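You operate a simulated robot arm through the tools that you are given. There is no shell and no other tool. Be economical: measure what you need, move in short steps, check, and stop when the job is done.

The job below is to be done with a simulated two-armed robot. You get a single attempt, and the scene is never put back.

## Task
Take the blue cloth pad and put it in the inside of the grey file tray. Take the yellow cloth pad and leave it on the top of the orange chest. Take the hand brush and leave it on the shelf under the bench drawer. Put the green insulating tape from the wooden packing table on top of the grease tin. Take the teal tin with the earliest date from the wooden packing table and put it on the shelf of the white rack. Put the grey tub on the yellow wiping pad on the wooden packing table. Take the spare roller from the top of the frame bench and leave it on the wooden packing table. Do these in any order. Set down upright: teal tin, spare roller.

Only the result counts: the job must be done as asked and must still hold three seconds after the hand-in. Knocking over, shifting, dropping, spilling or breaking anything else fails it. Flat cloth is picked up by pressing the open fingertips on it (5 to 10 N) and closing them slowly along it; thin cloth reads only 2 to 8 mm in the jaws.

## Robot
Two 7-joint arms with fingered hands on one trunk, on a base that drives. Base frame: it is fixed to the floor where the robot stands at the start and does not move with it; the origin is under the middle of the robot, x ahead of it, y to its left, z up; the surface under the hand at the start is at about z = 1125. Units: mm, degrees, N and s.
The left shoulder is at the start at [70, 142, 1239], the right one opposite. With the tool pointing down near the work surface each hand reaches from about 400 to 800 mm from the robot's upright axis, wherever it stands, measured 20 degrees to its own side. Places, roughly: blue cloth pad (9x6x4 cm) [500, 100, 1100]; grease tin [-6500, 4500, 750]; grey tub [-6750, 4500, 750]; hand brush (12x5x5 cm) [-6000, 1600, 900]; inside of the grey file tray (25x20 cm) [-700, -2660, 900]; insulating tape [-6750, 4500, 750]; shelf of the white rack [-4600, 6500, 1000]; shelf under the bench drawer [-6000, 1900, 500]; spare roller (13x6x7 cm) [-5900, 10100, 900]; teal tin [-6750, 4500, 750]; top of the orange chest [-2600, -1200, 300]; wooden packing table [-6500, 5200, 800]; yellow cloth pad (9x6x4 cm) [500, 0, 1100]; yellow wiping pad (8x8x2 cm) [-6600, 4500, 800]. Payload 3.6 kg a hand.
Tool frame (each hand has its own): the origin (TCP) lies between the finger pads and is the grasp point; the fingertips stand 25 mm ahead of it; z points along the fingers, y is the line along which they close. Largest opening 88 mm; the body of the gripper starts 29 mm behind the TCP. The gripper is a hand of 5 fingers: y runs from the thumb to the fingers, the wrist lies at [-13, -97, -162] in the tool frame, and closing takes about 1.5 s.
Orientation is told as [roll, pitch, yaw] about the base's x, y, z axes, in that order, counted from this pose: with the fingers straight down and the wrist toward the robot, the tool's x, y and z point along [0, 1, 0], [1, 0, 0] and [0, 0, -1] of the base frame.

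## Interface
- The arms move only by the tool nudge_tool. It takes "left_moves", "right_moves" or both (then of equal length, played together; a hand with none holds still); each is a list of rows, each an object of numbers (a shift or turn left out is 0, a gripper value left out holds the last): "x", "y", "z": the shift along the base's x, y, z in units of 400 mm (1.0 is 400 mm); "rx", "ry", "rz": the turn, a rotation vector about the base's x, y, z in units of 120 degrees (1.0 is 120 degrees); "jaw": the gripper command, from -1 (shut) to 1 (fully open), values between in proportion. In form: [{"x": .., "y": .., "z": .., "rx": .., "ry": .., "rz": .., "jaw": ..}, ...]. A call has 1 to 12 rows; each row is the pose to reach, as a shift and turn from the pose commanded when the call began. A call with a number of a shift or a turn outside -1 to 1 is refused whole. Each row takes 0.2 s and may step no farther than 50 mm and 8.6 degrees from the row before; otherwise, or with a gripper value out of range, the whole call is refused. A pose out of reach is approached as far as the arm can. The call stops where the force on the tool passes 40 N (or 10 N more than at its start, if that is more) or the arm is blocked; 0.2 s more then pass. The fingers move at their own pace (about 72 mm/s each) and stop on an object; they squeeze with about 23 N. The grip force told is the motor's: it shows also when the fingers shut on nothing. Time passes only in rows, and 0.2 s behind the last, so rows that repeat a pose let the fingers close. It gives the time, the measured TCP pose, the force on the tool (base axes), the opening and the grip force at its end, in the units of the frame above (readings bear some noise), with the torque about the TCP (base axes, N m) and any sound that the robot's microphone picked up.
- Cameras (640 x 400 px; columns grow to the right, rows downward): "scene" is now at [146.8, 5.5, 1489.8]; the picture's right is [-0.03, -1.00, 0.00], its down [-0.37, 0.01, -0.93] and it looks along [0.93, -0.03, -0.37] (base axes); focal length 235 px, centre (320, 200). "left" rides on the left gripper at [-59, -79, -105] in its tool frame; the picture's right is [-0.73, -0.32, 0.61], its down [0.62, -0.68, 0.38] and it looks along [0.29, 0.66, 0.70] (tool axes); focal length 234 px, centre (320, 200). "right" rides on the right gripper at [59, -79, -105] in its tool frame; the picture's right is [-0.73, 0.32, -0.61], its down [-0.62, -0.68, 0.38] and it looks along [-0.29, 0.66, 0.70] (tool axes); focal length 234 px, centre (320, 200). There is no depth. A picture from a camera that has moved, and an enlarged one, comes with that camera's place and axes in the base frame and with its lens. The place of the scene camera against the robot may be out by one fixed shift of up to 12 mm in any direction.
- snapshot(camera): a new picture of that camera. The clock stands still meanwhile.
- move_column(by): slides the trunk up (or, below 0, down) by that many mm; the arms and the scene camera ride with it, the base frame stays. It gives what a move gives, with no picture.
- steer(legs): drives the robot by 1 to 6 legs, each [ahead, left, turn to the left] in mm, mm and degrees, along the robot's own axes; the way and the turn of a leg run together, so that a leg with both is an arc; at most 1500 mm and 180 degrees a leg. The arms and the cameras ride along, it lands a little off, and it stops where it bumps. It gives what a move gives.
- hand_shape(shape, hand): the hand has 5 fingers and takes this shape, open, in about a second: jaw (thumb against the fingers, like two jaws); tri (thumb and two fingers); tip (a fingertip pinch); poke (one finger out to press); point (the index stretched); flat (the hand flat); cup (the hand cupped); fist (a fist). The gripper value then closes the fingers along that shape, each until it touches; the sizes above hold for jaw. It gives what a move gives, with no picture.
- pan_tilt(pan, tilt): turns the head with the scene camera to pan (to the left, within 86 degrees either way) and tilt (down, from -29 to 69), counted from straight ahead of the robot. It gives what a move gives.
- enlarge(camera, box): a new picture of the part [left, top, right, bottom] of that camera's present view, enlarged. The clock stands still meanwhile.
- sign_off(): hands the job in; it is judged then, once.

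Work in short steps. Places have to be worked out from the pictures, the camera data and where the tool is seen: move nearer, look again, correct. Check each grasp and each placing, and mend what went wrong. You have 207 turns and 202 pictures in all, those below and enlarged ones among them. Open the grippers and draw the arms clear of the work before you hand the job in, unless the task says otherwise; then end with one line.

The tools are called as name(argument=value, ...) on one line, values as JSON. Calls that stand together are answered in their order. nudge_tool: Moves the arms, as the interface text tells. Its arguments: {"type":"object","properties":{"left_moves":{"type":"array"},"right_moves":{"type":"array"}},"required":[]} The other tools are called the same way: move_column (by) slides the trunk up or down; hand_shape (shape, hand) gives the hand a shape; steer (legs) drives the base; pan_tilt (pan, tilt) turns the head that bears the scene camera; snapshot (camera) takes a picture; enlarge (camera, box) takes an enlarged picture of a part of a camera's view; sign_off () hands the job in.

At the start:

```text
time_s: 0.0
left_eef_pos: [418.6, 186.2, 1427.6]
left_ee_rot: [0.0, -0.1, 0.1]
left_force: [-0.4, 0.4, -0.7]
left_moment: [0.0, 0.01, 0.05]
left_finger_gap: 87.4
left_gripper_force: 0.1
left_shape: jaw
right_eef_pos: [509.5, -252.3, 1371.3]
right_ee_rot: [0.1, 0.0, -0.1]
right_force: [0.7, -0.4, 0.5]
right_moment: [0.01, 0.0, -0.04]
right_finger_gap: 87.6
right_gripper_force: 0.0
right_shape: jaw
trunk travel left (down, up): [-775.0, 165.0]
robot x, y, heading: [1.3, -4.1, 0.0]
head pan, tilt: [-1.7, 21.8]
```

scene: 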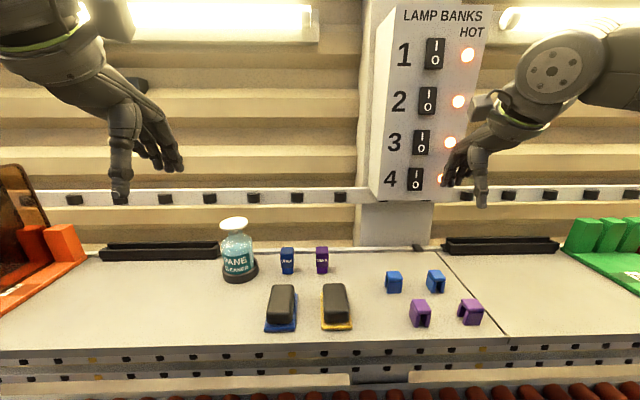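
right: 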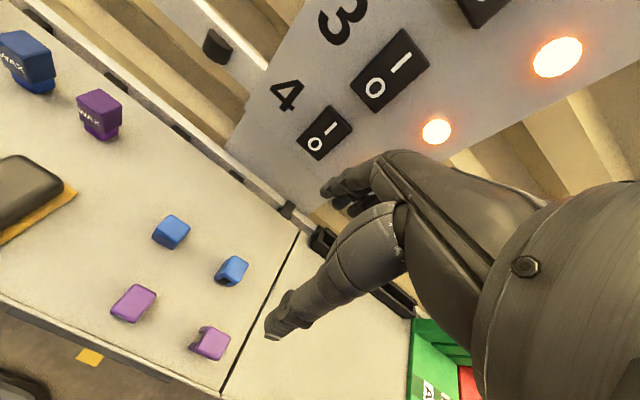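
left: 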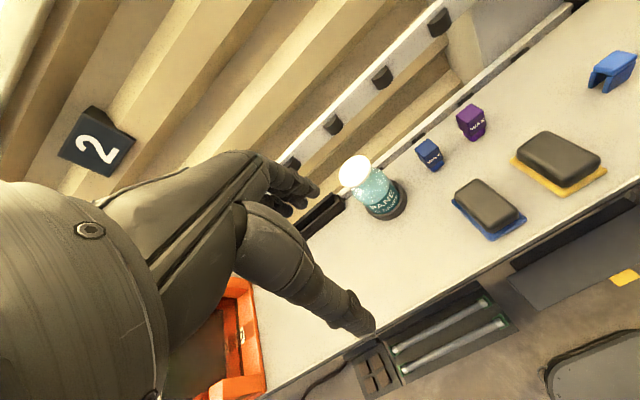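

The two pads lie side by side at about x=470, blue near y=63 and yellow near y=-32. I look closer before I plan the grasp.

enlarge(camera="scene", box=[240, 260, 380, 348])

enlarge(camera="left", box=[400, 80, 640, 230])

```text
4.55 times, centred on (310, 304) of scene
camera zoom: at [146.8, 5.5, 1489.8], right [-0.03, -1.0, 0.0], down [-0.37, 0.01, -0.93], along [0.93, -0.03, -0.37], focal length 1069 px, centre (366, -273)
```

zoom: 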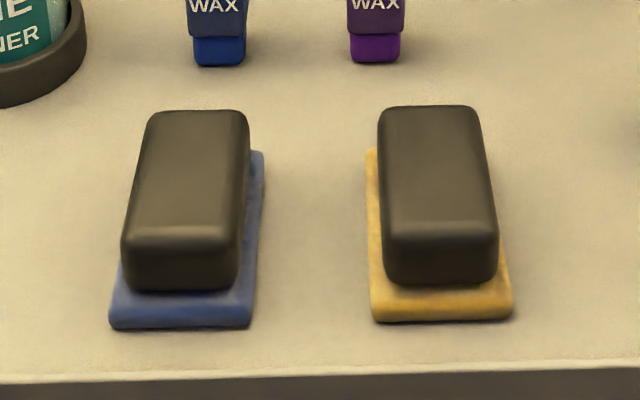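

```text
2.67 times, centred on (520, 155) of left
camera zoom: at [337.9, 127.9, 1532.9], right [-0.32, -0.73, -0.61], down [-0.68, 0.62, -0.38], along [0.66, 0.29, -0.7], focal length 624 px, centre (-213, 320)
```

zoom: 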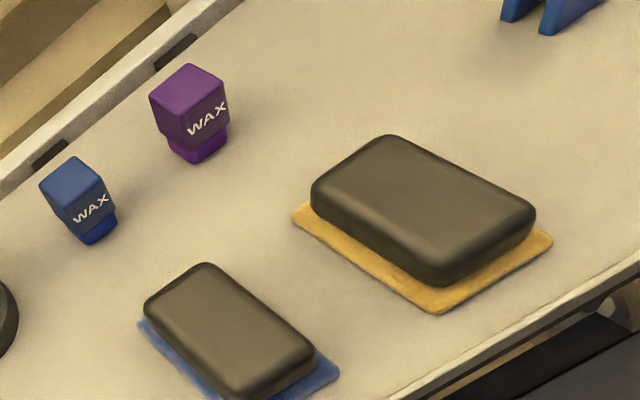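

Triangulating the table at about 1125 gives the yellow pad at about (477,-41) and the blue one at about (475,57). I turn both hands so they close along base y, with the left over the blue pad and the right kept clear.

nudge_tool(left_moves=[{"x": 0.013, "y": -0.029, "z": -0.03, "rz": -0.068}, {"x": 0.026, "y": -0.058, "z": -0.06, "rz": -0.136}, {"x": 0.039, "y": -0.088, "z": -0.09, "rz": -0.204}, {"x": 0.052, "y": -0.117, "z": -0.12, "rz": -0.272}, {"x": 0.065, "y": -0.147, "z": -0.15, "rz": -0.34}, {"x": 0.078, "y": -0.176, "z": -0.18, "rz": -0.408}, {"x": 0.091, "y": -0.206, "z": -0.21, "rz": -0.476}, {"x": 0.104, "y": -0.235, "z": -0.24, "rz": -0.544}, {"x": 0.117, "y": -0.264, "z": -0.27, "rz": -0.612}, {"x": 0.13, "y": -0.294, "z": -0.29, "rz": -0.68}, {"x": 0.141, "y": -0.323, "z": -0.31, "rz": -0.75}], right_moves=[{"rz": 0.068}, {"rz": 0.136}, {"rz": 0.204}, {"rz": 0.272}, {"rz": 0.34}, {"rz": 0.408}, {"rz": 0.476}, {"rz": 0.544}, {"rz": 0.612}, {"rz": 0.68}, {"rz": 0.75}])

snapshot(camera="left")

snapshot(camera="scene")

snapshot(camera="right")

```text
time_s: 2.4
left_eef_pos: [474.7, 57.9, 1301.1]
left_ee_rot: [0.0, 0.0, -90.1]
left_force: [1.6, -0.4, -0.1]
left_moment: [0.02, 0.02, 0.02]
left_finger_gap: 87.7
left_gripper_force: 0.1
left_shape: jaw
right_eef_pos: [483.7, -218.2, 1315.9]
right_ee_rot: [-0.5, -0.1, 89.6]
right_force: [1.0, 0.1, 0.4]
right_moment: [-0.01, 0.02, 0.04]
right_finger_gap: 87.9
right_gripper_force: 0.1
right_shape: jaw
right hand out of reach, approached as far as the arm can: row 9, 10, 11
trunk travel left (down, up): [-775.0, 165.0]
robot x, y, heading: [-1.2, -3.6, 0.1]
head pan, tilt: [-1.7, 21.8]
```

```text
196 pictures are left
camera left: at [415.9, 136.4, 1407.7], right [-0.73, 0.32, -0.61], down [0.63, 0.68, -0.38], along [0.29, -0.66, -0.7], focal length 234 px, centre (320, 200)
```

left: 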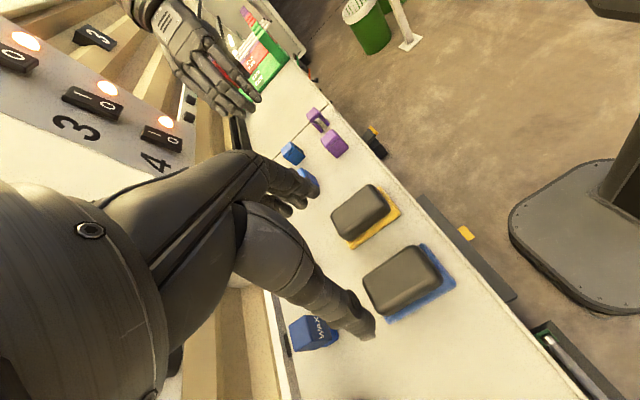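

```text
195 pictures are left
camera scene: at [148.7, 4.8, 1489.6], right [-0.03, -1.0, 0.0], down [-0.37, 0.01, -0.93], along [0.93, -0.03, -0.37], focal length 235 px, centre (320, 200)
```

scene: 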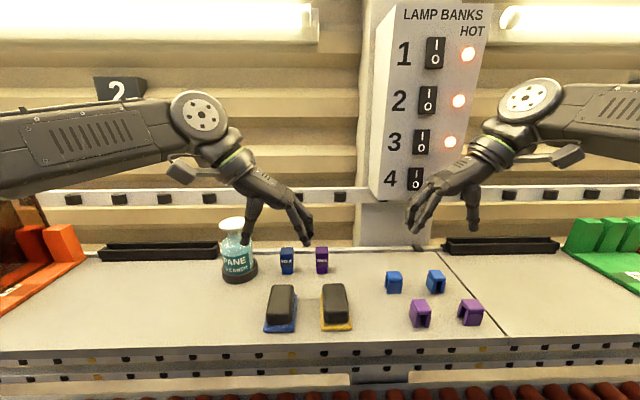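

```text
194 pictures are left
camera right: at [424.1, -297.9, 1421.5], right [0.72, 0.32, 0.61], down [0.62, -0.68, -0.38], along [0.3, 0.66, -0.69], focal length 234 px, centre (320, 200)
```

right: 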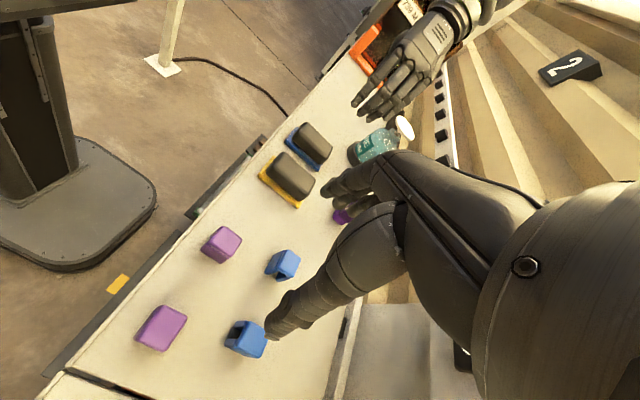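

Left and right views agree on blue at about (473,55) and yellow at about (475,-41), with tops near z=1152. I lower the left hand over the blue pad and look.

nudge_tool(left_moves=[{"y": -0.003, "z": -0.1}, {"y": -0.007, "z": -0.2}, {"y": -0.007, "z": -0.28}])

snapshot(camera="left")

enlarge(camera="scene", box=[200, 200, 400, 350])

```text
time_s: 3.2
left_eef_pos: [475.6, 58.2, 1191.7]
left_ee_rot: [0.0, 0.0, -90.0]
left_force: [0.9, 0.1, -0.5]
left_moment: [-0.02, 0.02, -0.02]
left_finger_gap: 87.9
left_gripper_force: 0.1
left_shape: jaw
right_eef_pos: [482.1, -216.0, 1317.7]
right_ee_rot: [-0.6, -0.1, 89.5]
right_force: [-0.7, -0.8, 0.0]
right_moment: [0.01, 0.03, 0.0]
right_finger_gap: 87.5
right_gripper_force: 0.1
right_shape: jaw
trunk travel left (down, up): [-775.0, 165.0]
robot x, y, heading: [2.0, -1.1, 0.1]
head pan, tilt: [-1.7, 21.8]
```

```text
193 pictures are left
camera left: at [416.2, 136.8, 1298.4], right [-0.73, 0.32, -0.61], down [0.62, 0.68, -0.38], along [0.29, -0.66, -0.7], focal length 234 px, centre (320, 200)
```

left: 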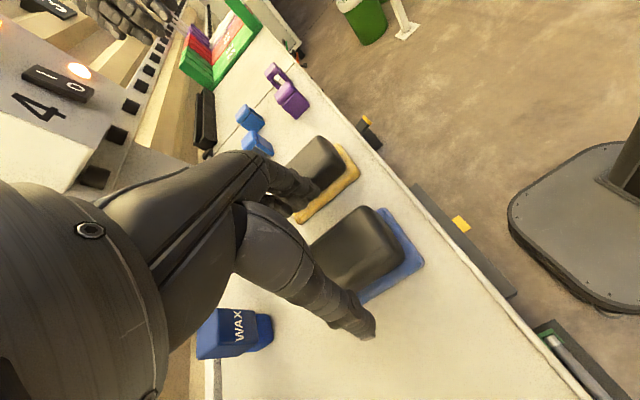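

```text
2.67 times, centred on (300, 275) of scene
camera zoom: at [146.8, 6.1, 1489.8], right [-0.03, -1.0, 0.0], down [-0.37, 0.01, -0.93], along [0.93, -0.03, -0.37], focal length 627 px, centre (373, 0)
```

zoom: 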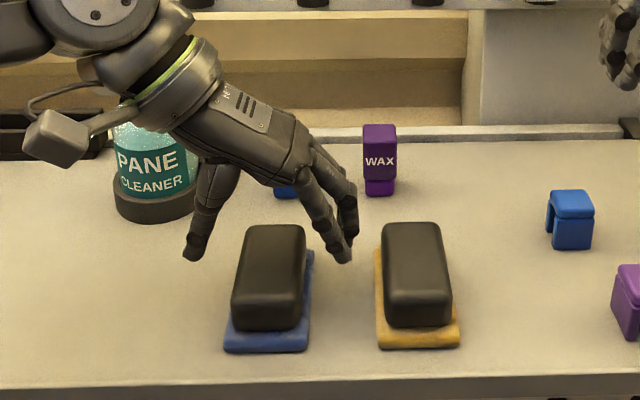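

The blue base front edge is at x≈439 and its centre is y≈57.5, so the block centre is near x=485. I shift 10 mm ahead, go down and close.

nudge_tool(left_moves=[{"x": 0.025, "z": -0.03}, {"x": 0.025, "z": -0.06}, {"x": 0.025, "z": -0.087}])

enlarge(camera="scene", box=[200, 200, 400, 350])

```text
time_s: 4.0
left_eef_pos: [485.2, 56.1, 1158.9]
left_ee_rot: [0.0, 0.0, -90.1]
left_force: [-0.6, 0.1, 0.2]
left_moment: [-0.03, -0.01, -0.02]
left_finger_gap: 87.7
left_gripper_force: 0.0
left_shape: jaw
right_eef_pos: [480.5, -217.5, 1318.2]
right_ee_rot: [-0.6, 0.0, 89.5]
right_force: [0.6, 1.1, -0.5]
right_moment: [0.02, 0.01, 0.03]
right_finger_gap: 87.8
right_gripper_force: 0.1
right_shape: jaw
trunk travel left (down, up): [-775.0, 165.0]
robot x, y, heading: [-0.3, -1.4, 0.2]
head pan, tilt: [-1.7, 21.8]
```

```text
2.67 times, centred on (300, 275) of scene
camera zoom: at [146.7, 5.6, 1489.8], right [-0.03, -1.0, 0.0], down [-0.37, 0.01, -0.93], along [0.93, -0.03, -0.37], focal length 627 px, centre (373, 0)
```

zoom: 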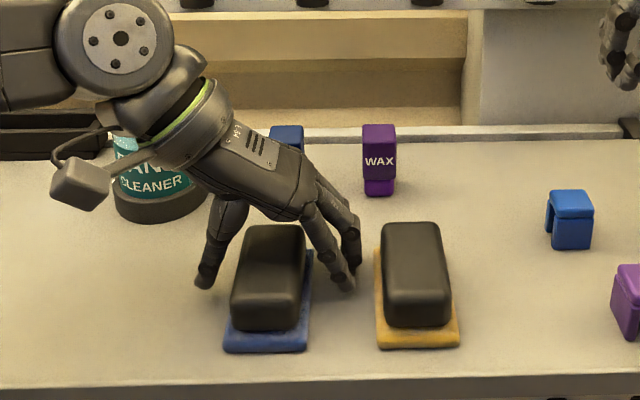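

The fingers straddle the blue block; I close and let them settle.

nudge_tool(left_moves=[{"jaw": 0.2}, {"jaw": -0.3}, {"jaw": -1}, {"jaw": -1}, {"jaw": -1}, {"jaw": -1}, {"jaw": -1}])

enlarge(camera="scene", box=[200, 200, 400, 350])

```text
time_s: 5.6
left_eef_pos: [484.3, 55.4, 1157.9]
left_ee_rot: [0.3, -0.1, -90.0]
left_force: [4.2, 0.1, 16.7]
left_moment: [-0.31, -0.09, 0.02]
left_finger_gap: 42.1
left_gripper_force: 23.0
left_shape: jaw
right_eef_pos: [480.2, -218.4, 1317.7]
right_ee_rot: [-0.7, -0.2, 89.6]
right_force: [1.0, 0.1, 0.7]
right_moment: [0.02, -0.02, 0.02]
right_finger_gap: 87.8
right_gripper_force: 0.0
right_shape: jaw
trunk travel left (down, up): [-775.0, 165.0]
robot x, y, heading: [0.9, 1.3, -0.3]
head pan, tilt: [-1.7, 21.8]
```

```text
2.67 times, centred on (300, 275) of scene
camera zoom: at [145.6, 5.6, 1490.0], right [-0.03, -1.0, 0.0], down [-0.37, 0.01, -0.93], along [0.93, -0.03, -0.37], focal length 627 px, centre (373, 0)
```

zoom: 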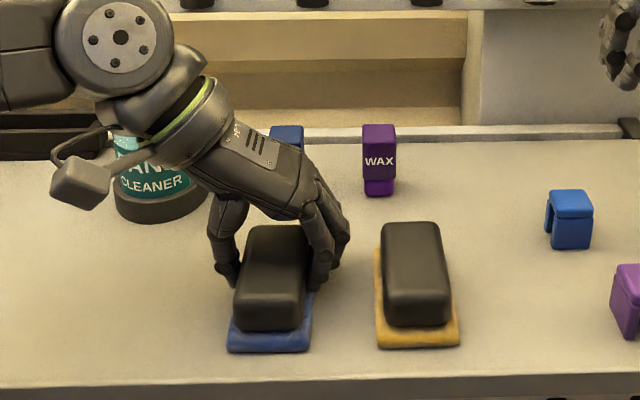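

The grip reads 42 mm at 23 N, so the block is held. I lift it.

nudge_tool(left_moves=[{"z": 0.05}, {"z": 0.12}, {"z": 0.22}, {"z": 0.32}, {"z": 0.32, "y": 0.1}, {"z": 0.32, "y": 0.2}, {"z": 0.32, "y": 0.3}, {"z": 0.32, "y": 0.38}])

snapshot(camera="scene")

```text
time_s: 7.4
left_eef_pos: [484.1, 207.4, 1284.3]
left_ee_rot: [0.1, -0.1, -89.9]
left_force: [-0.6, 0.9, -0.5]
left_moment: [-0.01, 0.0, 0.01]
left_finger_gap: 41.5
left_gripper_force: 22.8
left_shape: jaw
right_eef_pos: [480.1, -216.7, 1318.9]
right_ee_rot: [-0.6, -0.1, 89.4]
right_force: [0.2, 0.1, -0.6]
right_moment: [-0.01, 0.02, 0.01]
right_finger_gap: 87.6
right_gripper_force: 0.0
right_shape: jaw
trunk travel left (down, up): [-775.0, 165.0]
robot x, y, heading: [-0.1, 2.4, -0.0]
head pan, tilt: [-1.7, 21.8]
```

```text
189 pictures are left
camera scene: at [146.5, 7.1, 1489.8], right [-0.03, -1.0, 0.0], down [-0.37, 0.01, -0.93], along [0.93, -0.03, -0.37], focal length 235 px, centre (320, 200)
```

scene: 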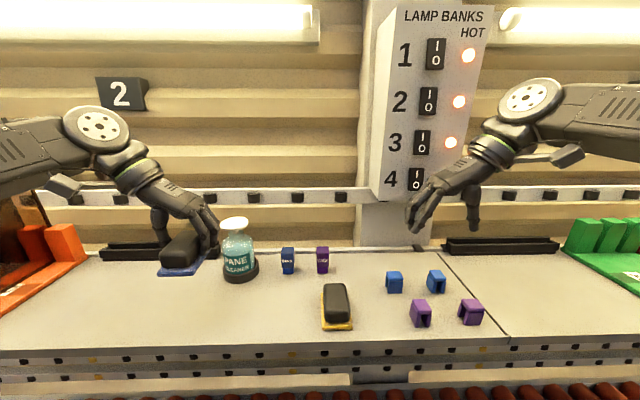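

Blue pad is held and clear. Now I move the right hand toward the yellow pad; a first small move shows how its commanded pose compares with the measured one.

nudge_tool(right_moves=[{"y": 0.1}, {"y": 0.2}, {"y": 0.3}, {"y": 0.4}])

```text
time_s: 8.4
left_eef_pos: [486.6, 208.4, 1282.4]
left_ee_rot: [-0.1, -0.1, -90.0]
left_force: [0.2, 0.6, -0.4]
left_moment: [-0.01, 0.02, -0.02]
left_finger_gap: 41.4
left_gripper_force: 23.1
left_shape: jaw
right_eef_pos: [483.5, -56.7, 1318.1]
right_ee_rot: [0.2, 0.1, 89.8]
right_force: [-0.1, -0.3, -0.9]
right_moment: [0.01, 0.02, -0.01]
right_finger_gap: 87.7
right_gripper_force: 0.1
right_shape: jaw
trunk travel left (down, up): [-775.0, 165.0]
robot x, y, heading: [-2.7, 1.2, 0.1]
head pan, tilt: [-1.7, 21.8]
```

Commanded pose follows the measured one. I go down over the yellow pad at (488,-41).

nudge_tool(right_moves=[{"x": 0.01, "y": 0.039, "z": -0.1}, {"x": 0.01, "y": 0.039, "z": -0.2}, {"x": 0.01, "y": 0.039, "z": -0.3}, {"x": 0.01, "y": 0.039, "z": -0.36}])

enlarge(camera="scene", box=[240, 200, 440, 350])

snapshot(camera="right")

```text
time_s: 9.4
left_eef_pos: [483.7, 207.0, 1283.6]
left_ee_rot: [0.0, 0.0, -90.0]
left_force: [-0.1, 0.0, -1.8]
left_moment: [0.0, 0.0, -0.02]
left_finger_gap: 41.6
left_gripper_force: 23.2
left_shape: jaw
right_eef_pos: [485.3, -41.3, 1174.3]
right_ee_rot: [0.1, 0.0, 89.9]
right_force: [0.2, 0.4, 0.9]
right_moment: [0.02, 0.02, -0.01]
right_finger_gap: 87.7
right_gripper_force: 0.0
right_shape: jaw
right hand out of reach, approached as far as the arm can: row 1
trunk travel left (down, up): [-775.0, 165.0]
robot x, y, heading: [2.7, 0.5, -0.3]
head pan, tilt: [-1.7, 21.8]
```

```text
2.67 times, centred on (340, 275) of scene
camera zoom: at [147.3, 5.5, 1489.8], right [-0.03, -1.0, 0.0], down [-0.37, 0.01, -0.93], along [0.93, -0.03, -0.37], focal length 627 px, centre (267, 0)
```

zoom: 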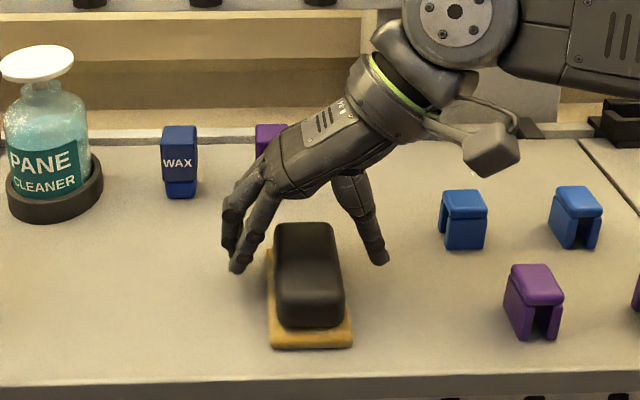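

```text
187 pictures are left
camera right: at [428.5, -121.8, 1278.7], right [0.73, 0.32, 0.61], down [0.62, -0.68, -0.38], along [0.29, 0.66, -0.7], focal length 234 px, centre (320, 200)
```

right: 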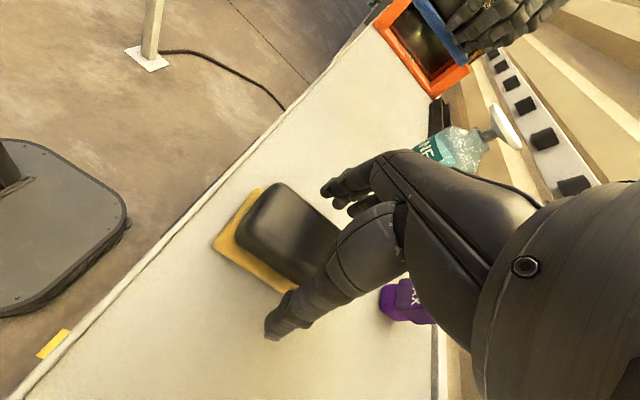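

Right view puts the yellow base centre at y≈-41, so the hand is aligned. Down 16 mm and close.

nudge_tool(right_moves=[{"z": -0.02}, {"z": -0.04}, {"z": -0.04, "jaw": 0.2}, {"z": -0.04, "jaw": -0.3}, {"z": -0.04, "jaw": -1}, {"z": -0.04, "jaw": -1}, {"z": -0.04, "jaw": -1}, {"z": -0.04, "jaw": -1}, {"z": -0.04, "jaw": -1}])

nudge_tool(right_moves=[{"z": 0.05}, {"z": 0.12}, {"z": 0.22}, {"z": 0.32}])

snapshot(camera="scene")

```text
time_s: 11.4
left_eef_pos: [482.2, 206.5, 1284.9]
left_ee_rot: [0.1, 0.0, -90.0]
left_force: [-0.3, -0.4, -1.9]
left_moment: [0.01, -0.02, -0.01]
left_finger_gap: 41.4
left_gripper_force: 23.0
left_shape: jaw
right_eef_pos: [485.0, -41.7, 1159.8]
right_ee_rot: [-0.1, -0.1, 90.0]
right_force: [2.9, -0.1, 12.5]
right_moment: [0.27, -0.08, 0.04]
right_finger_gap: 41.8
right_gripper_force: 22.7
right_shape: jaw
trunk travel left (down, up): [-775.0, 165.0]
robot x, y, heading: [0.7, -0.7, -0.1]
head pan, tilt: [-1.7, 21.8]
```

```text
time_s: 12.4
left_eef_pos: [484.0, 206.5, 1283.4]
left_ee_rot: [0.0, 0.0, -90.0]
left_force: [-0.4, 0.2, 0.0]
left_moment: [0.01, 0.03, 0.0]
left_finger_gap: 41.5
left_gripper_force: 22.8
left_shape: jaw
right_eef_pos: [485.0, -43.0, 1275.9]
right_ee_rot: [0.1, -0.1, 89.9]
right_force: [0.7, 0.2, -0.2]
right_moment: [0.0, -0.02, 0.0]
right_finger_gap: 41.0
right_gripper_force: 23.2
right_shape: jaw
right hand out of reach, approached as far as the arm can: row 4
trunk travel left (down, up): [-775.0, 165.0]
robot x, y, heading: [0.8, -0.7, -0.2]
head pan, tilt: [-1.7, 21.8]
```

```text
186 pictures are left
camera scene: at [148.0, 5.4, 1489.7], right [-0.03, -1.0, 0.0], down [-0.37, 0.01, -0.93], along [0.93, -0.03, -0.37], focal length 235 px, centre (320, 200)
```

scene: 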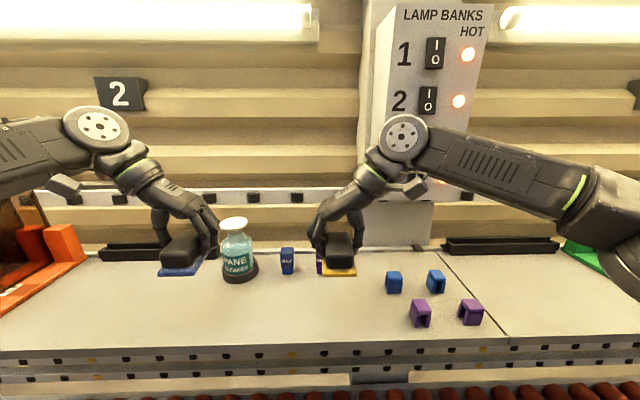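

Both pads are held. I back straight off from the counter, then look to both sides before driving.

steer(legs=[[-500, 0, 0]])

pan_tilt(pan=-85, tilt=15)

snapshot(camera="scene")

```text
time_s: 15.3
left_eef_pos: [-15.6, 207.0, 1281.6]
left_ee_rot: [-0.1, 0.0, -89.9]
left_force: [0.5, -0.4, -1.5]
left_moment: [0.01, 0.03, 0.02]
left_finger_gap: 41.4
left_gripper_force: 22.8
left_shape: jaw
right_eef_pos: [-13.5, -42.0, 1275.0]
right_ee_rot: [0.1, -0.1, 89.9]
right_force: [0.0, -0.6, -0.9]
right_moment: [0.0, 0.06, -0.01]
right_finger_gap: 41.2
right_gripper_force: 23.5
right_shape: jaw
trunk travel left (down, up): [-775.0, 165.0]
robot x, y, heading: [-497.5, 1.5, 0.1]
head pan, tilt: [-1.7, 21.8]
```

```text
time_s: 16.9
left_eef_pos: [-16.3, 206.5, 1283.7]
left_ee_rot: [0.0, 0.0, -89.9]
left_force: [-0.5, -0.5, -1.2]
left_moment: [0.0, 0.02, -0.01]
left_finger_gap: 41.4
left_gripper_force: 23.4
left_shape: jaw
right_eef_pos: [-13.6, -40.7, 1275.6]
right_ee_rot: [0.0, -0.1, 90.0]
right_force: [0.1, 0.3, -0.7]
right_moment: [0.03, -0.01, 0.0]
right_finger_gap: 41.0
right_gripper_force: 22.9
right_shape: jaw
trunk travel left (down, up): [-775.0, 165.0]
robot x, y, heading: [-498.4, -2.5, 0.2]
head pan, tilt: [-85.0, 15.0]
```

```text
185 pictures are left
camera scene: at [-436.2, -85.0, 1500.8], right [-1.0, -0.09, 0.0], down [-0.02, 0.26, -0.97], along [0.09, -0.96, -0.26], focal length 235 px, centre (320, 200)
```

scene: 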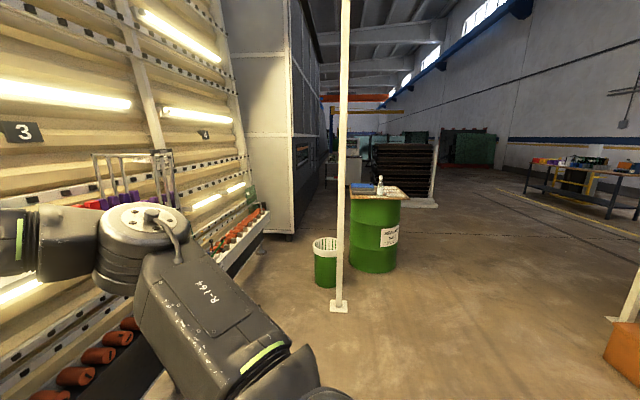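

The tray should be on the green drum's top. I enlarge that.

enlarge(camera="scene", box=[300, 160, 440, 300])

enlarge(camera="scene", box=[500, 130, 640, 400])

```text
2.86 times, centred on (370, 230) of scene
camera zoom: at [-436.2, -85.0, 1500.8], right [-1.0, -0.09, 0.0], down [-0.02, 0.26, -0.97], along [0.09, -0.96, -0.26], focal length 672 px, centre (177, 114)
```

zoom: 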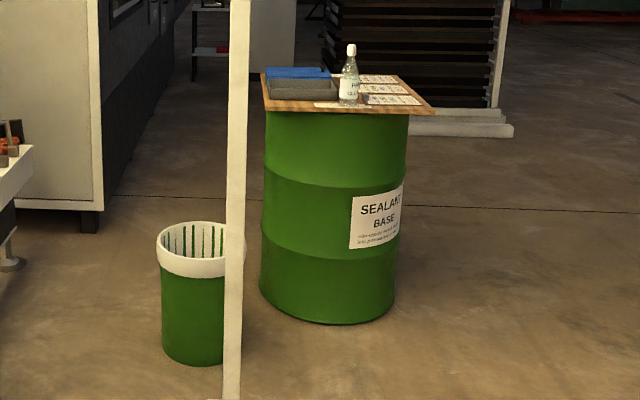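

```text
1.48 times, centred on (570, 265) of scene
camera zoom: at [-436.2, -85.0, 1500.8], right [-1.0, -0.09, 0.0], down [-0.02, 0.26, -0.97], along [0.09, -0.96, -0.26], focal length 348 px, centre (-50, 104)
```

zoom: 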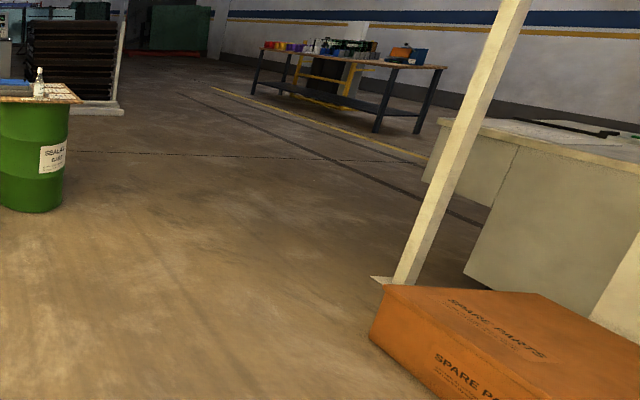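

The path on the -x side of the post to the drum is clear. I turn right and drive to about (-1200,-1900), then turn to face the drum diagonally.

steer(legs=[[0, 0, -90], [1300, -350, 0], [600, -350, 0], [0, 0, 45]])

pan_tilt(pan=0, tilt=30)

snapshot(camera="scene")

```text
time_s: 33.0
left_eef_pos: [-675.2, -2111.7, 1284.7]
left_ee_rot: [0.0, 0.1, -133.5]
left_force: [1.0, -0.4, 0.1]
left_moment: [-0.03, 0.01, 0.03]
left_finger_gap: 41.5
left_gripper_force: 23.1
left_shape: jaw
right_eef_pos: [-846.8, -2291.9, 1276.2]
right_ee_rot: [0.0, -0.2, 46.3]
right_force: [0.7, 0.6, -0.1]
right_moment: [0.02, 0.01, 0.0]
right_finger_gap: 41.0
right_gripper_force: 23.1
right_shape: jaw
trunk travel left (down, up): [-775.0, 165.0]
robot x, y, heading: [-1170.7, -1925.7, -43.4]
head pan, tilt: [-85.0, 15.0]
```

```text
time_s: 34.6
left_eef_pos: [-677.7, -2111.1, 1283.3]
left_ee_rot: [-0.1, 0.0, -133.5]
left_force: [1.1, 0.4, 0.0]
left_moment: [-0.01, -0.01, 0.0]
left_finger_gap: 41.3
left_gripper_force: 23.0
left_shape: jaw
right_eef_pos: [-845.4, -2293.3, 1276.0]
right_ee_rot: [-0.1, -0.1, 46.3]
right_force: [0.5, 0.0, -0.4]
right_moment: [-0.01, 0.03, -0.05]
right_finger_gap: 41.3
right_gripper_force: 23.3
right_shape: jaw
trunk travel left (down, up): [-775.0, 165.0]
robot x, y, heading: [-1171.2, -1929.5, -43.6]
head pan, tilt: [0.0, 30.0]
```

```text
182 pictures are left
camera scene: at [-1062.7, -2016.6, 1476.6], right [-0.69, -0.72, 0.0], down [-0.36, 0.34, -0.87], along [0.63, -0.6, -0.5], focal length 235 px, centre (320, 200)
```

scene: 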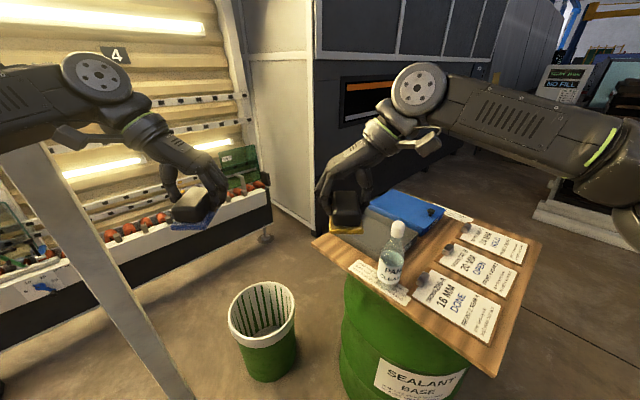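

The post stands near the left hand; the drum board with tray, bottle and cards is ahead. I enlarge the tray.

enlarge(camera="scene", box=[300, 160, 540, 310])

snapshot(camera="right")

snapshot(camera="left")

```text
2.67 times, centred on (420, 235) of scene
camera zoom: at [-1062.7, -2016.6, 1476.6], right [-0.69, -0.72, 0.0], down [-0.36, 0.34, -0.87], along [0.63, -0.6, -0.5], focal length 627 px, centre (53, 107)
```

zoom: 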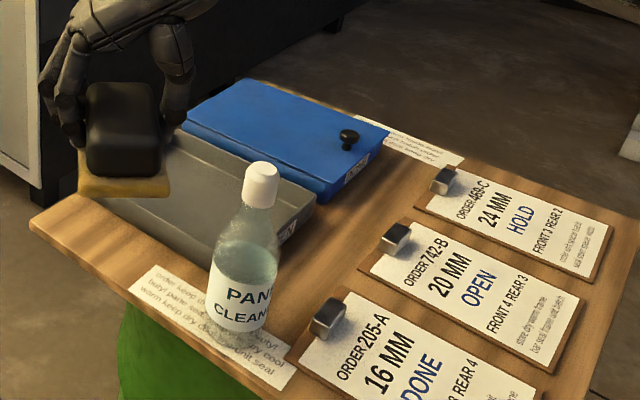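

```text
180 pictures are left
camera right: at [-941.8, -2309.4, 1380.9], right [0.75, -0.27, 0.61], down [-0.02, -0.92, -0.38], along [0.66, 0.28, -0.7], focal length 234 px, centre (320, 200)
```

right: 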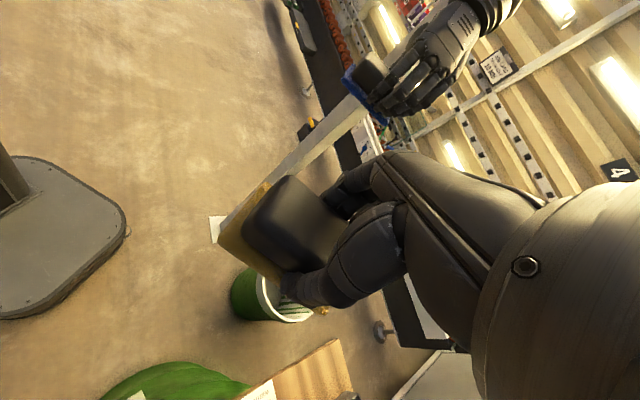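

```text
179 pictures are left
camera left: at [-664.6, -2013.8, 1389.4], right [-0.3, 0.73, -0.61], down [0.92, 0.06, -0.38], along [-0.24, -0.68, -0.7], focal length 234 px, centre (320, 200)
```

left: 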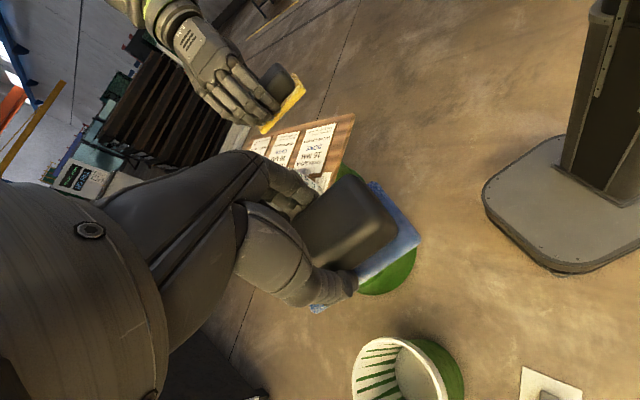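

The grey tray is right beside the blue box, partly hidden by the right hand. I pull the right hand to the robot's right and look again.

nudge_tool(right_moves=[{"x": -0.08, "y": -0.08}, {"x": -0.16, "y": -0.16}, {"x": -0.24, "y": -0.25}, {"x": -0.32, "y": -0.33}, {"x": -0.4, "y": -0.4}])

snapshot(camera="scene")

enlarge(camera="scene", box=[300, 160, 540, 310])

```text
time_s: 35.8
left_eef_pos: [-677.7, -2110.0, 1283.6]
left_ee_rot: [0.1, 0.1, -133.5]
left_force: [0.1, 0.0, -1.1]
left_moment: [-0.02, -0.01, 0.02]
left_finger_gap: 41.2
left_gripper_force: 23.0
left_shape: jaw
right_eef_pos: [-1008.4, -2451.0, 1274.0]
right_ee_rot: [-0.2, -0.2, 46.4]
right_force: [0.1, 0.2, -0.7]
right_moment: [-0.03, 0.0, 0.02]
right_finger_gap: 40.8
right_gripper_force: 22.6
right_shape: jaw
trunk travel left (down, up): [-775.0, 165.0]
robot x, y, heading: [-1171.2, -1927.9, -43.5]
head pan, tilt: [0.0, 30.0]
```

```text
178 pictures are left
camera scene: at [-1064.0, -2015.1, 1476.7], right [-0.69, -0.73, 0.0], down [-0.36, 0.34, -0.87], along [0.63, -0.6, -0.5], focal length 235 px, centre (320, 200)
```

scene: 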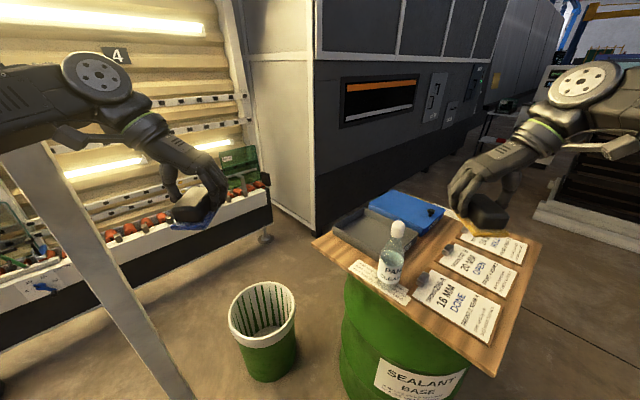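

```text
2.67 times, centred on (420, 235) of scene
camera zoom: at [-1064.0, -2015.1, 1476.7], right [-0.69, -0.73, 0.0], down [-0.36, 0.34, -0.87], along [0.63, -0.6, -0.5], focal length 627 px, centre (53, 107)
```

zoom: 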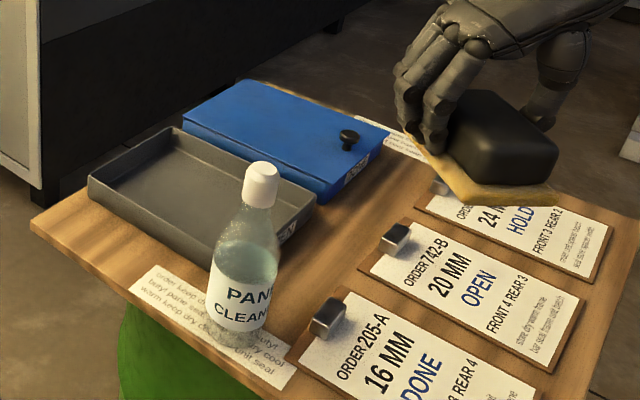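

The tray spans about x -810..-567, y -2761..-2556; the bottle is near (-857,-2510) up to z≈1140. I'll face it squarely from the +y side at about (-890,-2070), hands still high.

steer(legs=[[0, 0, -46.5]])

snapshot(camera="scene")

```text
time_s: 38.3
left_eef_pos: [-965.9, -2413.8, 1285.1]
left_ee_rot: [-0.1, 0.0, 179.5]
left_force: [-0.4, -0.8, 0.3]
left_moment: [-0.03, 0.0, 0.0]
left_finger_gap: 41.1
left_gripper_force: 22.8
left_shape: jaw
right_eef_pos: [-1440.9, -2403.9, 1273.4]
right_ee_rot: [0.0, 0.0, -0.6]
right_force: [0.4, -0.1, -0.4]
right_moment: [0.06, 0.02, 0.04]
right_finger_gap: 40.9
right_gripper_force: 23.0
right_shape: jaw
trunk travel left (down, up): [-775.0, 165.0]
robot x, y, heading: [-1170.5, -1924.3, -90.5]
head pan, tilt: [0.0, 30.0]
```

```text
176 pictures are left
camera scene: at [-1165.7, -2060.4, 1476.6], right [-1.0, 0.01, 0.0], down [0.0, 0.5, -0.87], along [-0.01, -0.87, -0.5], focal length 235 px, centre (320, 200)
```

scene: 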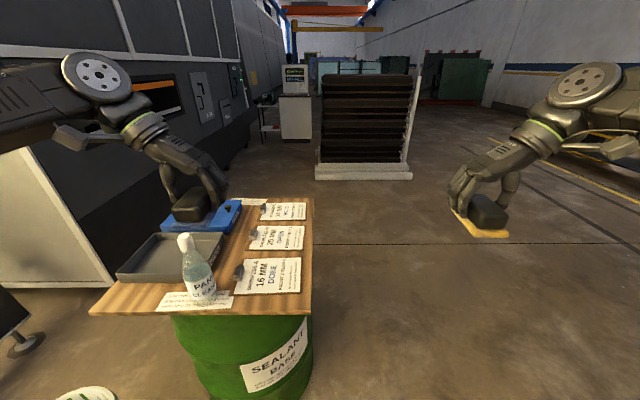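

The view confirms the layout. I move 280 left and 140 ahead.

steer(legs=[[0, 280, 0], [145, 0, 0]])

pan_tilt(pan=15, tilt=45)

snapshot(camera="scene")

```text
time_s: 41.2
left_eef_pos: [-691.0, -2557.9, 1285.1]
left_ee_rot: [0.1, -0.1, 179.6]
left_force: [-0.6, 0.2, -0.5]
left_moment: [-0.02, 0.0, 0.01]
left_finger_gap: 41.0
left_gripper_force: 23.0
left_shape: jaw
right_eef_pos: [-1167.0, -2550.0, 1274.0]
right_ee_rot: [-0.1, -0.1, -0.5]
right_force: [0.3, -0.4, -0.7]
right_moment: [-0.03, -0.03, -0.03]
right_finger_gap: 40.9
right_gripper_force: 22.5
right_shape: jaw
trunk travel left (down, up): [-775.0, 165.0]
robot x, y, heading: [-891.3, -2075.7, -90.5]
head pan, tilt: [0.0, 30.0]
```

```text
time_s: 42.0
left_eef_pos: [-690.8, -2560.7, 1283.4]
left_ee_rot: [0.0, 0.0, 179.5]
left_force: [-0.6, -0.9, -1.0]
left_moment: [-0.01, -0.01, 0.03]
left_finger_gap: 40.9
left_gripper_force: 23.3
left_shape: jaw
right_eef_pos: [-1165.2, -2554.1, 1273.0]
right_ee_rot: [0.1, -0.1, -0.5]
right_force: [-0.2, 0.0, -1.1]
right_moment: [0.01, -0.03, -0.02]
right_finger_gap: 41.0
right_gripper_force: 22.9
right_shape: jaw
trunk travel left (down, up): [-775.0, 165.0]
robot x, y, heading: [-894.3, -2074.3, -90.5]
head pan, tilt: [15.0, 45.0]
```

```text
175 pictures are left
camera scene: at [-870.4, -2196.9, 1453.9], right [-0.97, -0.25, 0.0], down [-0.18, 0.68, -0.71], along [0.18, -0.68, -0.71], focal length 235 px, centre (320, 200)
```

scene: 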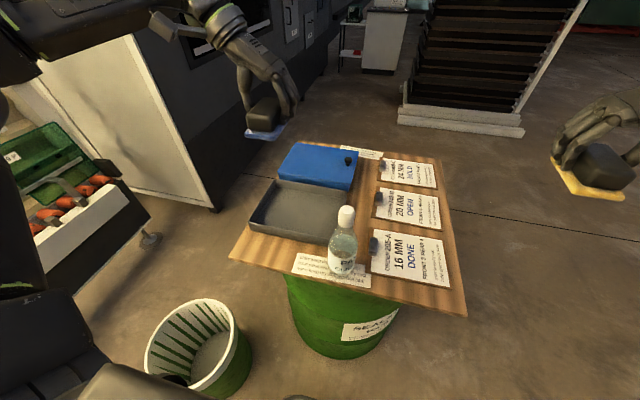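

The tray centre works out at (-691,-2666). I move the left hand 100 mm ahead over it and lower the trunk 200 mm.

nudge_tool(left_moves=[{"x": 0.01, "y": -0.1}, {"x": 0.02, "y": -0.2}, {"x": 0.02, "y": -0.25}])

move_column(by=-220)

snapshot(camera="scene")

snapshot(camera="left")

```text
time_s: 42.8
left_eef_pos: [-694.6, -2631.4, 1268.3]
left_ee_rot: [0.4, -0.1, 179.8]
left_force: [0.0, 0.8, -0.2]
left_moment: [-0.03, -0.01, -0.04]
left_finger_gap: 41.0
left_gripper_force: 23.1
left_shape: jaw
left hand out of reach, approached as far as the arm can: row 2, 3
right_eef_pos: [-1165.7, -2553.2, 1273.4]
right_ee_rot: [-0.1, 0.0, -0.5]
right_force: [0.8, 0.0, -0.5]
right_moment: [-0.01, -0.02, -0.03]
right_finger_gap: 40.7
right_gripper_force: 23.5
right_shape: jaw
trunk travel left (down, up): [-775.0, 165.0]
robot x, y, heading: [-897.3, -2077.5, -90.4]
head pan, tilt: [15.0, 45.0]
```

```text
time_s: 45.1
left_eef_pos: [-695.2, -2629.9, 1048.3]
left_ee_rot: [0.2, 0.0, 179.8]
left_force: [-0.3, 0.0, -0.1]
left_moment: [0.01, 0.01, -0.03]
left_finger_gap: 41.3
left_gripper_force: 23.0
left_shape: jaw
right_eef_pos: [-1165.3, -2551.3, 1053.5]
right_ee_rot: [0.1, 0.0, -0.5]
right_force: [0.5, 0.5, -0.6]
right_moment: [0.0, 0.01, 0.04]
right_finger_gap: 40.7
right_gripper_force: 22.5
right_shape: jaw
trunk travel left (down, up): [-555.0, 385.0]
robot x, y, heading: [-895.0, -2075.2, -90.6]
head pan, tilt: [15.0, 45.0]
```

```text
174 pictures are left
camera scene: at [-870.2, -2195.7, 1234.0], right [-0.97, -0.25, 0.0], down [-0.18, 0.68, -0.71], along [0.18, -0.68, -0.71], focal length 235 px, centre (320, 200)
```

scene: 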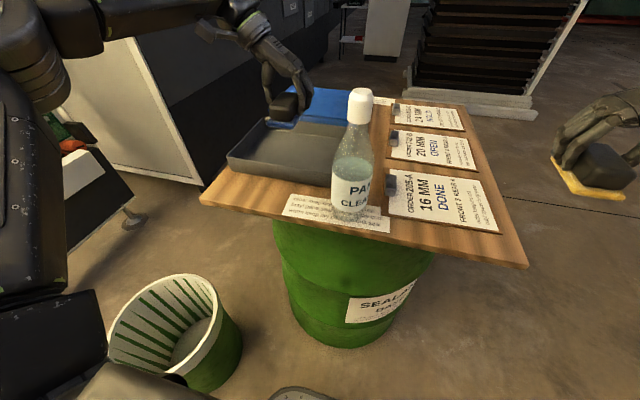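

```text
173 pictures are left
camera left: at [-616.9, -2572.2, 1153.8], right [0.33, 0.72, -0.61], down [0.68, -0.63, -0.38], along [-0.66, -0.29, -0.69], focal length 234 px, centre (320, 200)
```

left: 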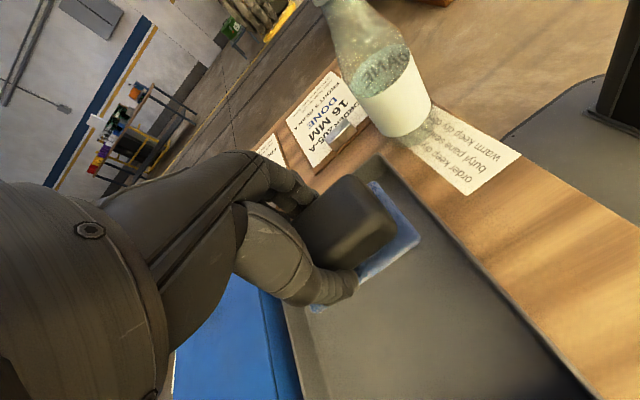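

The pad hovers over the tray. I shift slightly to (-675,-2655) and lower it gradually.

nudge_tool(left_moves=[{"x": 0.03, "y": -0.05, "z": -0.05}, {"x": 0.05, "y": -0.062, "z": -0.12}, {"x": 0.05, "y": -0.062, "z": -0.2}])

enlarge(camera="scene", box=[200, 30, 400, 200])

snapshot(camera="left")

```text
time_s: 45.9
left_eef_pos: [-675.9, -2655.8, 968.3]
left_ee_rot: [0.2, 0.0, 179.8]
left_force: [0.1, -1.0, -0.5]
left_moment: [-0.02, 0.0, -0.01]
left_finger_gap: 41.2
left_gripper_force: 22.8
left_shape: jaw
left hand out of reach, approached as far as the arm can: row 1
right_eef_pos: [-1165.2, -2553.3, 1053.3]
right_ee_rot: [0.1, 0.0, -0.5]
right_force: [0.5, -0.2, -0.9]
right_moment: [0.01, -0.01, 0.01]
right_finger_gap: 40.8
right_gripper_force: 22.9
right_shape: jaw
trunk travel left (down, up): [-555.0, 385.0]
robot x, y, heading: [-894.0, -2073.0, -90.0]
head pan, tilt: [15.0, 45.0]
```

```text
2.35 times, centred on (300, 115) of scene
camera zoom: at [-869.6, -2196.3, 1233.9], right [-0.97, -0.25, 0.0], down [-0.18, 0.68, -0.71], along [0.18, -0.68, -0.71], focal length 553 px, centre (367, 400)
```

zoom: 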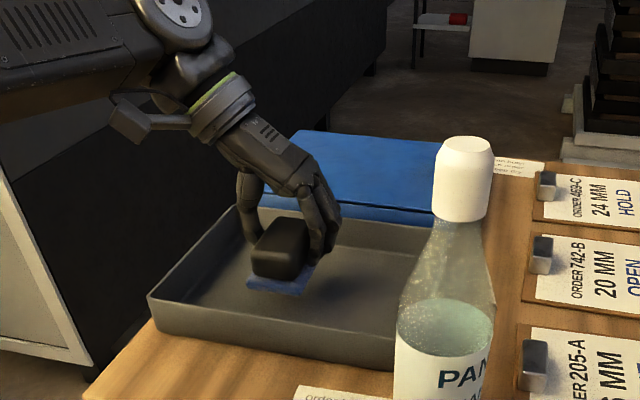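

```text
171 pictures are left
camera left: at [-596.7, -2597.4, 1074.2], right [0.33, 0.72, -0.61], down [0.68, -0.63, -0.38], along [-0.66, -0.29, -0.69], focal length 234 px, centre (320, 200)
```

left: 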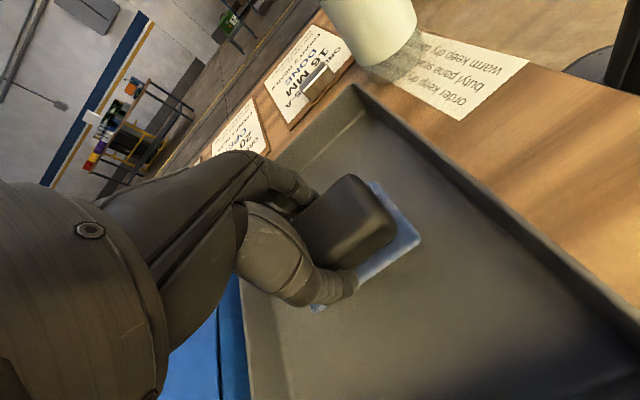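

Still some 20–30 mm above the floor of the tray; I go down in fine steps and watch the force.

nudge_tool(left_moves=[{"z": -0.02}, {"z": -0.035}, {"z": -0.05}, {"z": -0.06}])

```text
time_s: 46.9
left_eef_pos: [-674.8, -2656.3, 944.8]
left_ee_rot: [0.1, 0.0, 179.8]
left_force: [-0.8, 0.5, -0.2]
left_moment: [0.01, 0.03, 0.02]
left_finger_gap: 41.2
left_gripper_force: 22.5
left_shape: jaw
right_eef_pos: [-1165.9, -2551.6, 1054.1]
right_ee_rot: [0.0, -0.1, -0.5]
right_force: [-0.9, 0.5, -0.6]
right_moment: [0.03, 0.0, 0.02]
right_finger_gap: 41.0
right_gripper_force: 23.7
right_shape: jaw
trunk travel left (down, up): [-555.0, 385.0]
robot x, y, heading: [-890.0, -2074.5, -90.6]
head pan, tilt: [15.0, 45.0]
```

No contact yet; further down in 3 mm steps.

nudge_tool(left_moves=[{"z": -0.008}, {"z": -0.016}, {"z": -0.024}, {"z": -0.032}])

enlarge(camera="scene", box=[230, 80, 370, 180])

```text
time_s: 47.9
left_eef_pos: [-678.0, -2654.3, 936.3]
left_ee_rot: [0.7, -0.1, 180.0]
left_force: [1.7, -6.5, 29.4]
left_moment: [-0.13, 0.44, 0.06]
left_finger_gap: 41.8
left_gripper_force: 23.3
left_shape: jaw
right_eef_pos: [-1166.6, -2550.5, 1054.9]
right_ee_rot: [-0.1, -0.2, -0.6]
right_force: [-0.1, -0.1, -1.1]
right_moment: [0.0, -0.02, 0.0]
right_finger_gap: 40.9
right_gripper_force: 23.4
right_shape: jaw
trunk travel left (down, up): [-555.0, 385.0]
robot x, y, heading: [-893.5, -2073.3, -90.5]
head pan, tilt: [15.0, 45.0]
```

```text
4.00 times, centred on (300, 130) of scene
camera zoom: at [-871.4, -2192.9, 1234.9], right [-0.97, -0.25, 0.0], down [-0.18, 0.68, -0.71], along [0.18, -0.69, -0.71], focal length 941 px, centre (400, 480)
```

zoom: 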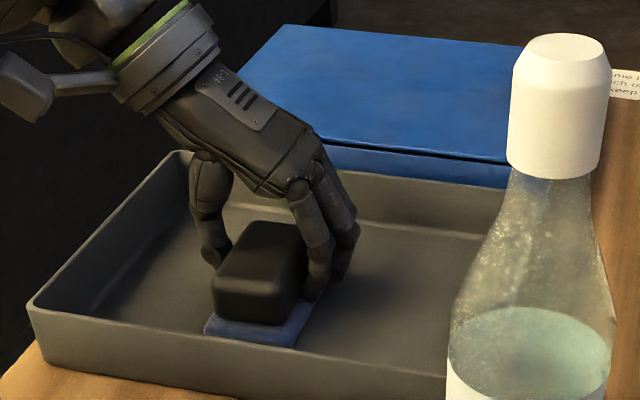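

Contact with the tray floor (29 N). I ease up 2 mm, open, and rise straight.

nudge_tool(left_moves=[{"z": 0.008}, {"z": 0.008, "jaw": -0.1}, {"z": 0.008, "jaw": 0.1}, {"z": 0.008, "jaw": 0.4}, {"z": 0.008, "jaw": 0.7}, {"z": 0.008, "jaw": 0.7}, {"z": 0.05, "jaw": 0.7}, {"z": 0.12, "jaw": 0.7}, {"z": 0.24, "jaw": 0.7}, {"z": 0.36, "jaw": 0.7}])

snapshot(camera="scene")

```text
time_s: 50.1
left_eef_pos: [-692.3, -2634.1, 1048.6]
left_ee_rot: [0.5, 0.2, -180.0]
left_force: [0.1, 0.1, -0.2]
left_moment: [0.01, -0.02, -0.04]
left_finger_gap: 74.7
left_gripper_force: 0.1
left_shape: jaw
left hand out of reach, approached as far as the arm can: row 9, 10
right_eef_pos: [-1166.1, -2550.5, 1053.6]
right_ee_rot: [0.0, -0.1, -0.4]
right_force: [0.5, 0.1, -0.8]
right_moment: [0.01, 0.02, 0.03]
right_finger_gap: 40.9
right_gripper_force: 22.9
right_shape: jaw
trunk travel left (down, up): [-555.0, 385.0]
robot x, y, heading: [-894.9, -2075.7, -90.4]
head pan, tilt: [15.0, 45.0]
```

```text
169 pictures are left
camera scene: at [-870.0, -2195.4, 1234.0], right [-0.97, -0.25, 0.0], down [-0.18, 0.68, -0.71], along [0.18, -0.68, -0.71], focal length 235 px, centre (320, 200)
```

scene: 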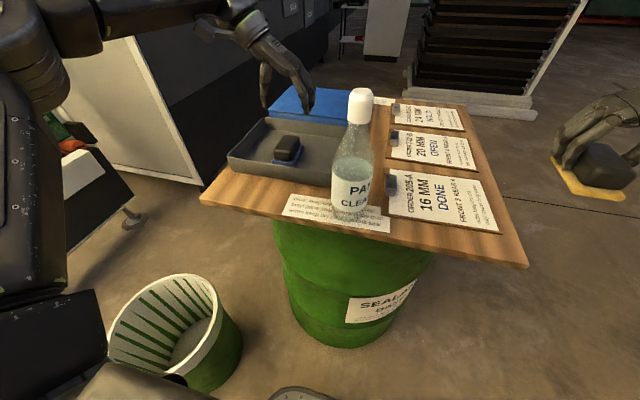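

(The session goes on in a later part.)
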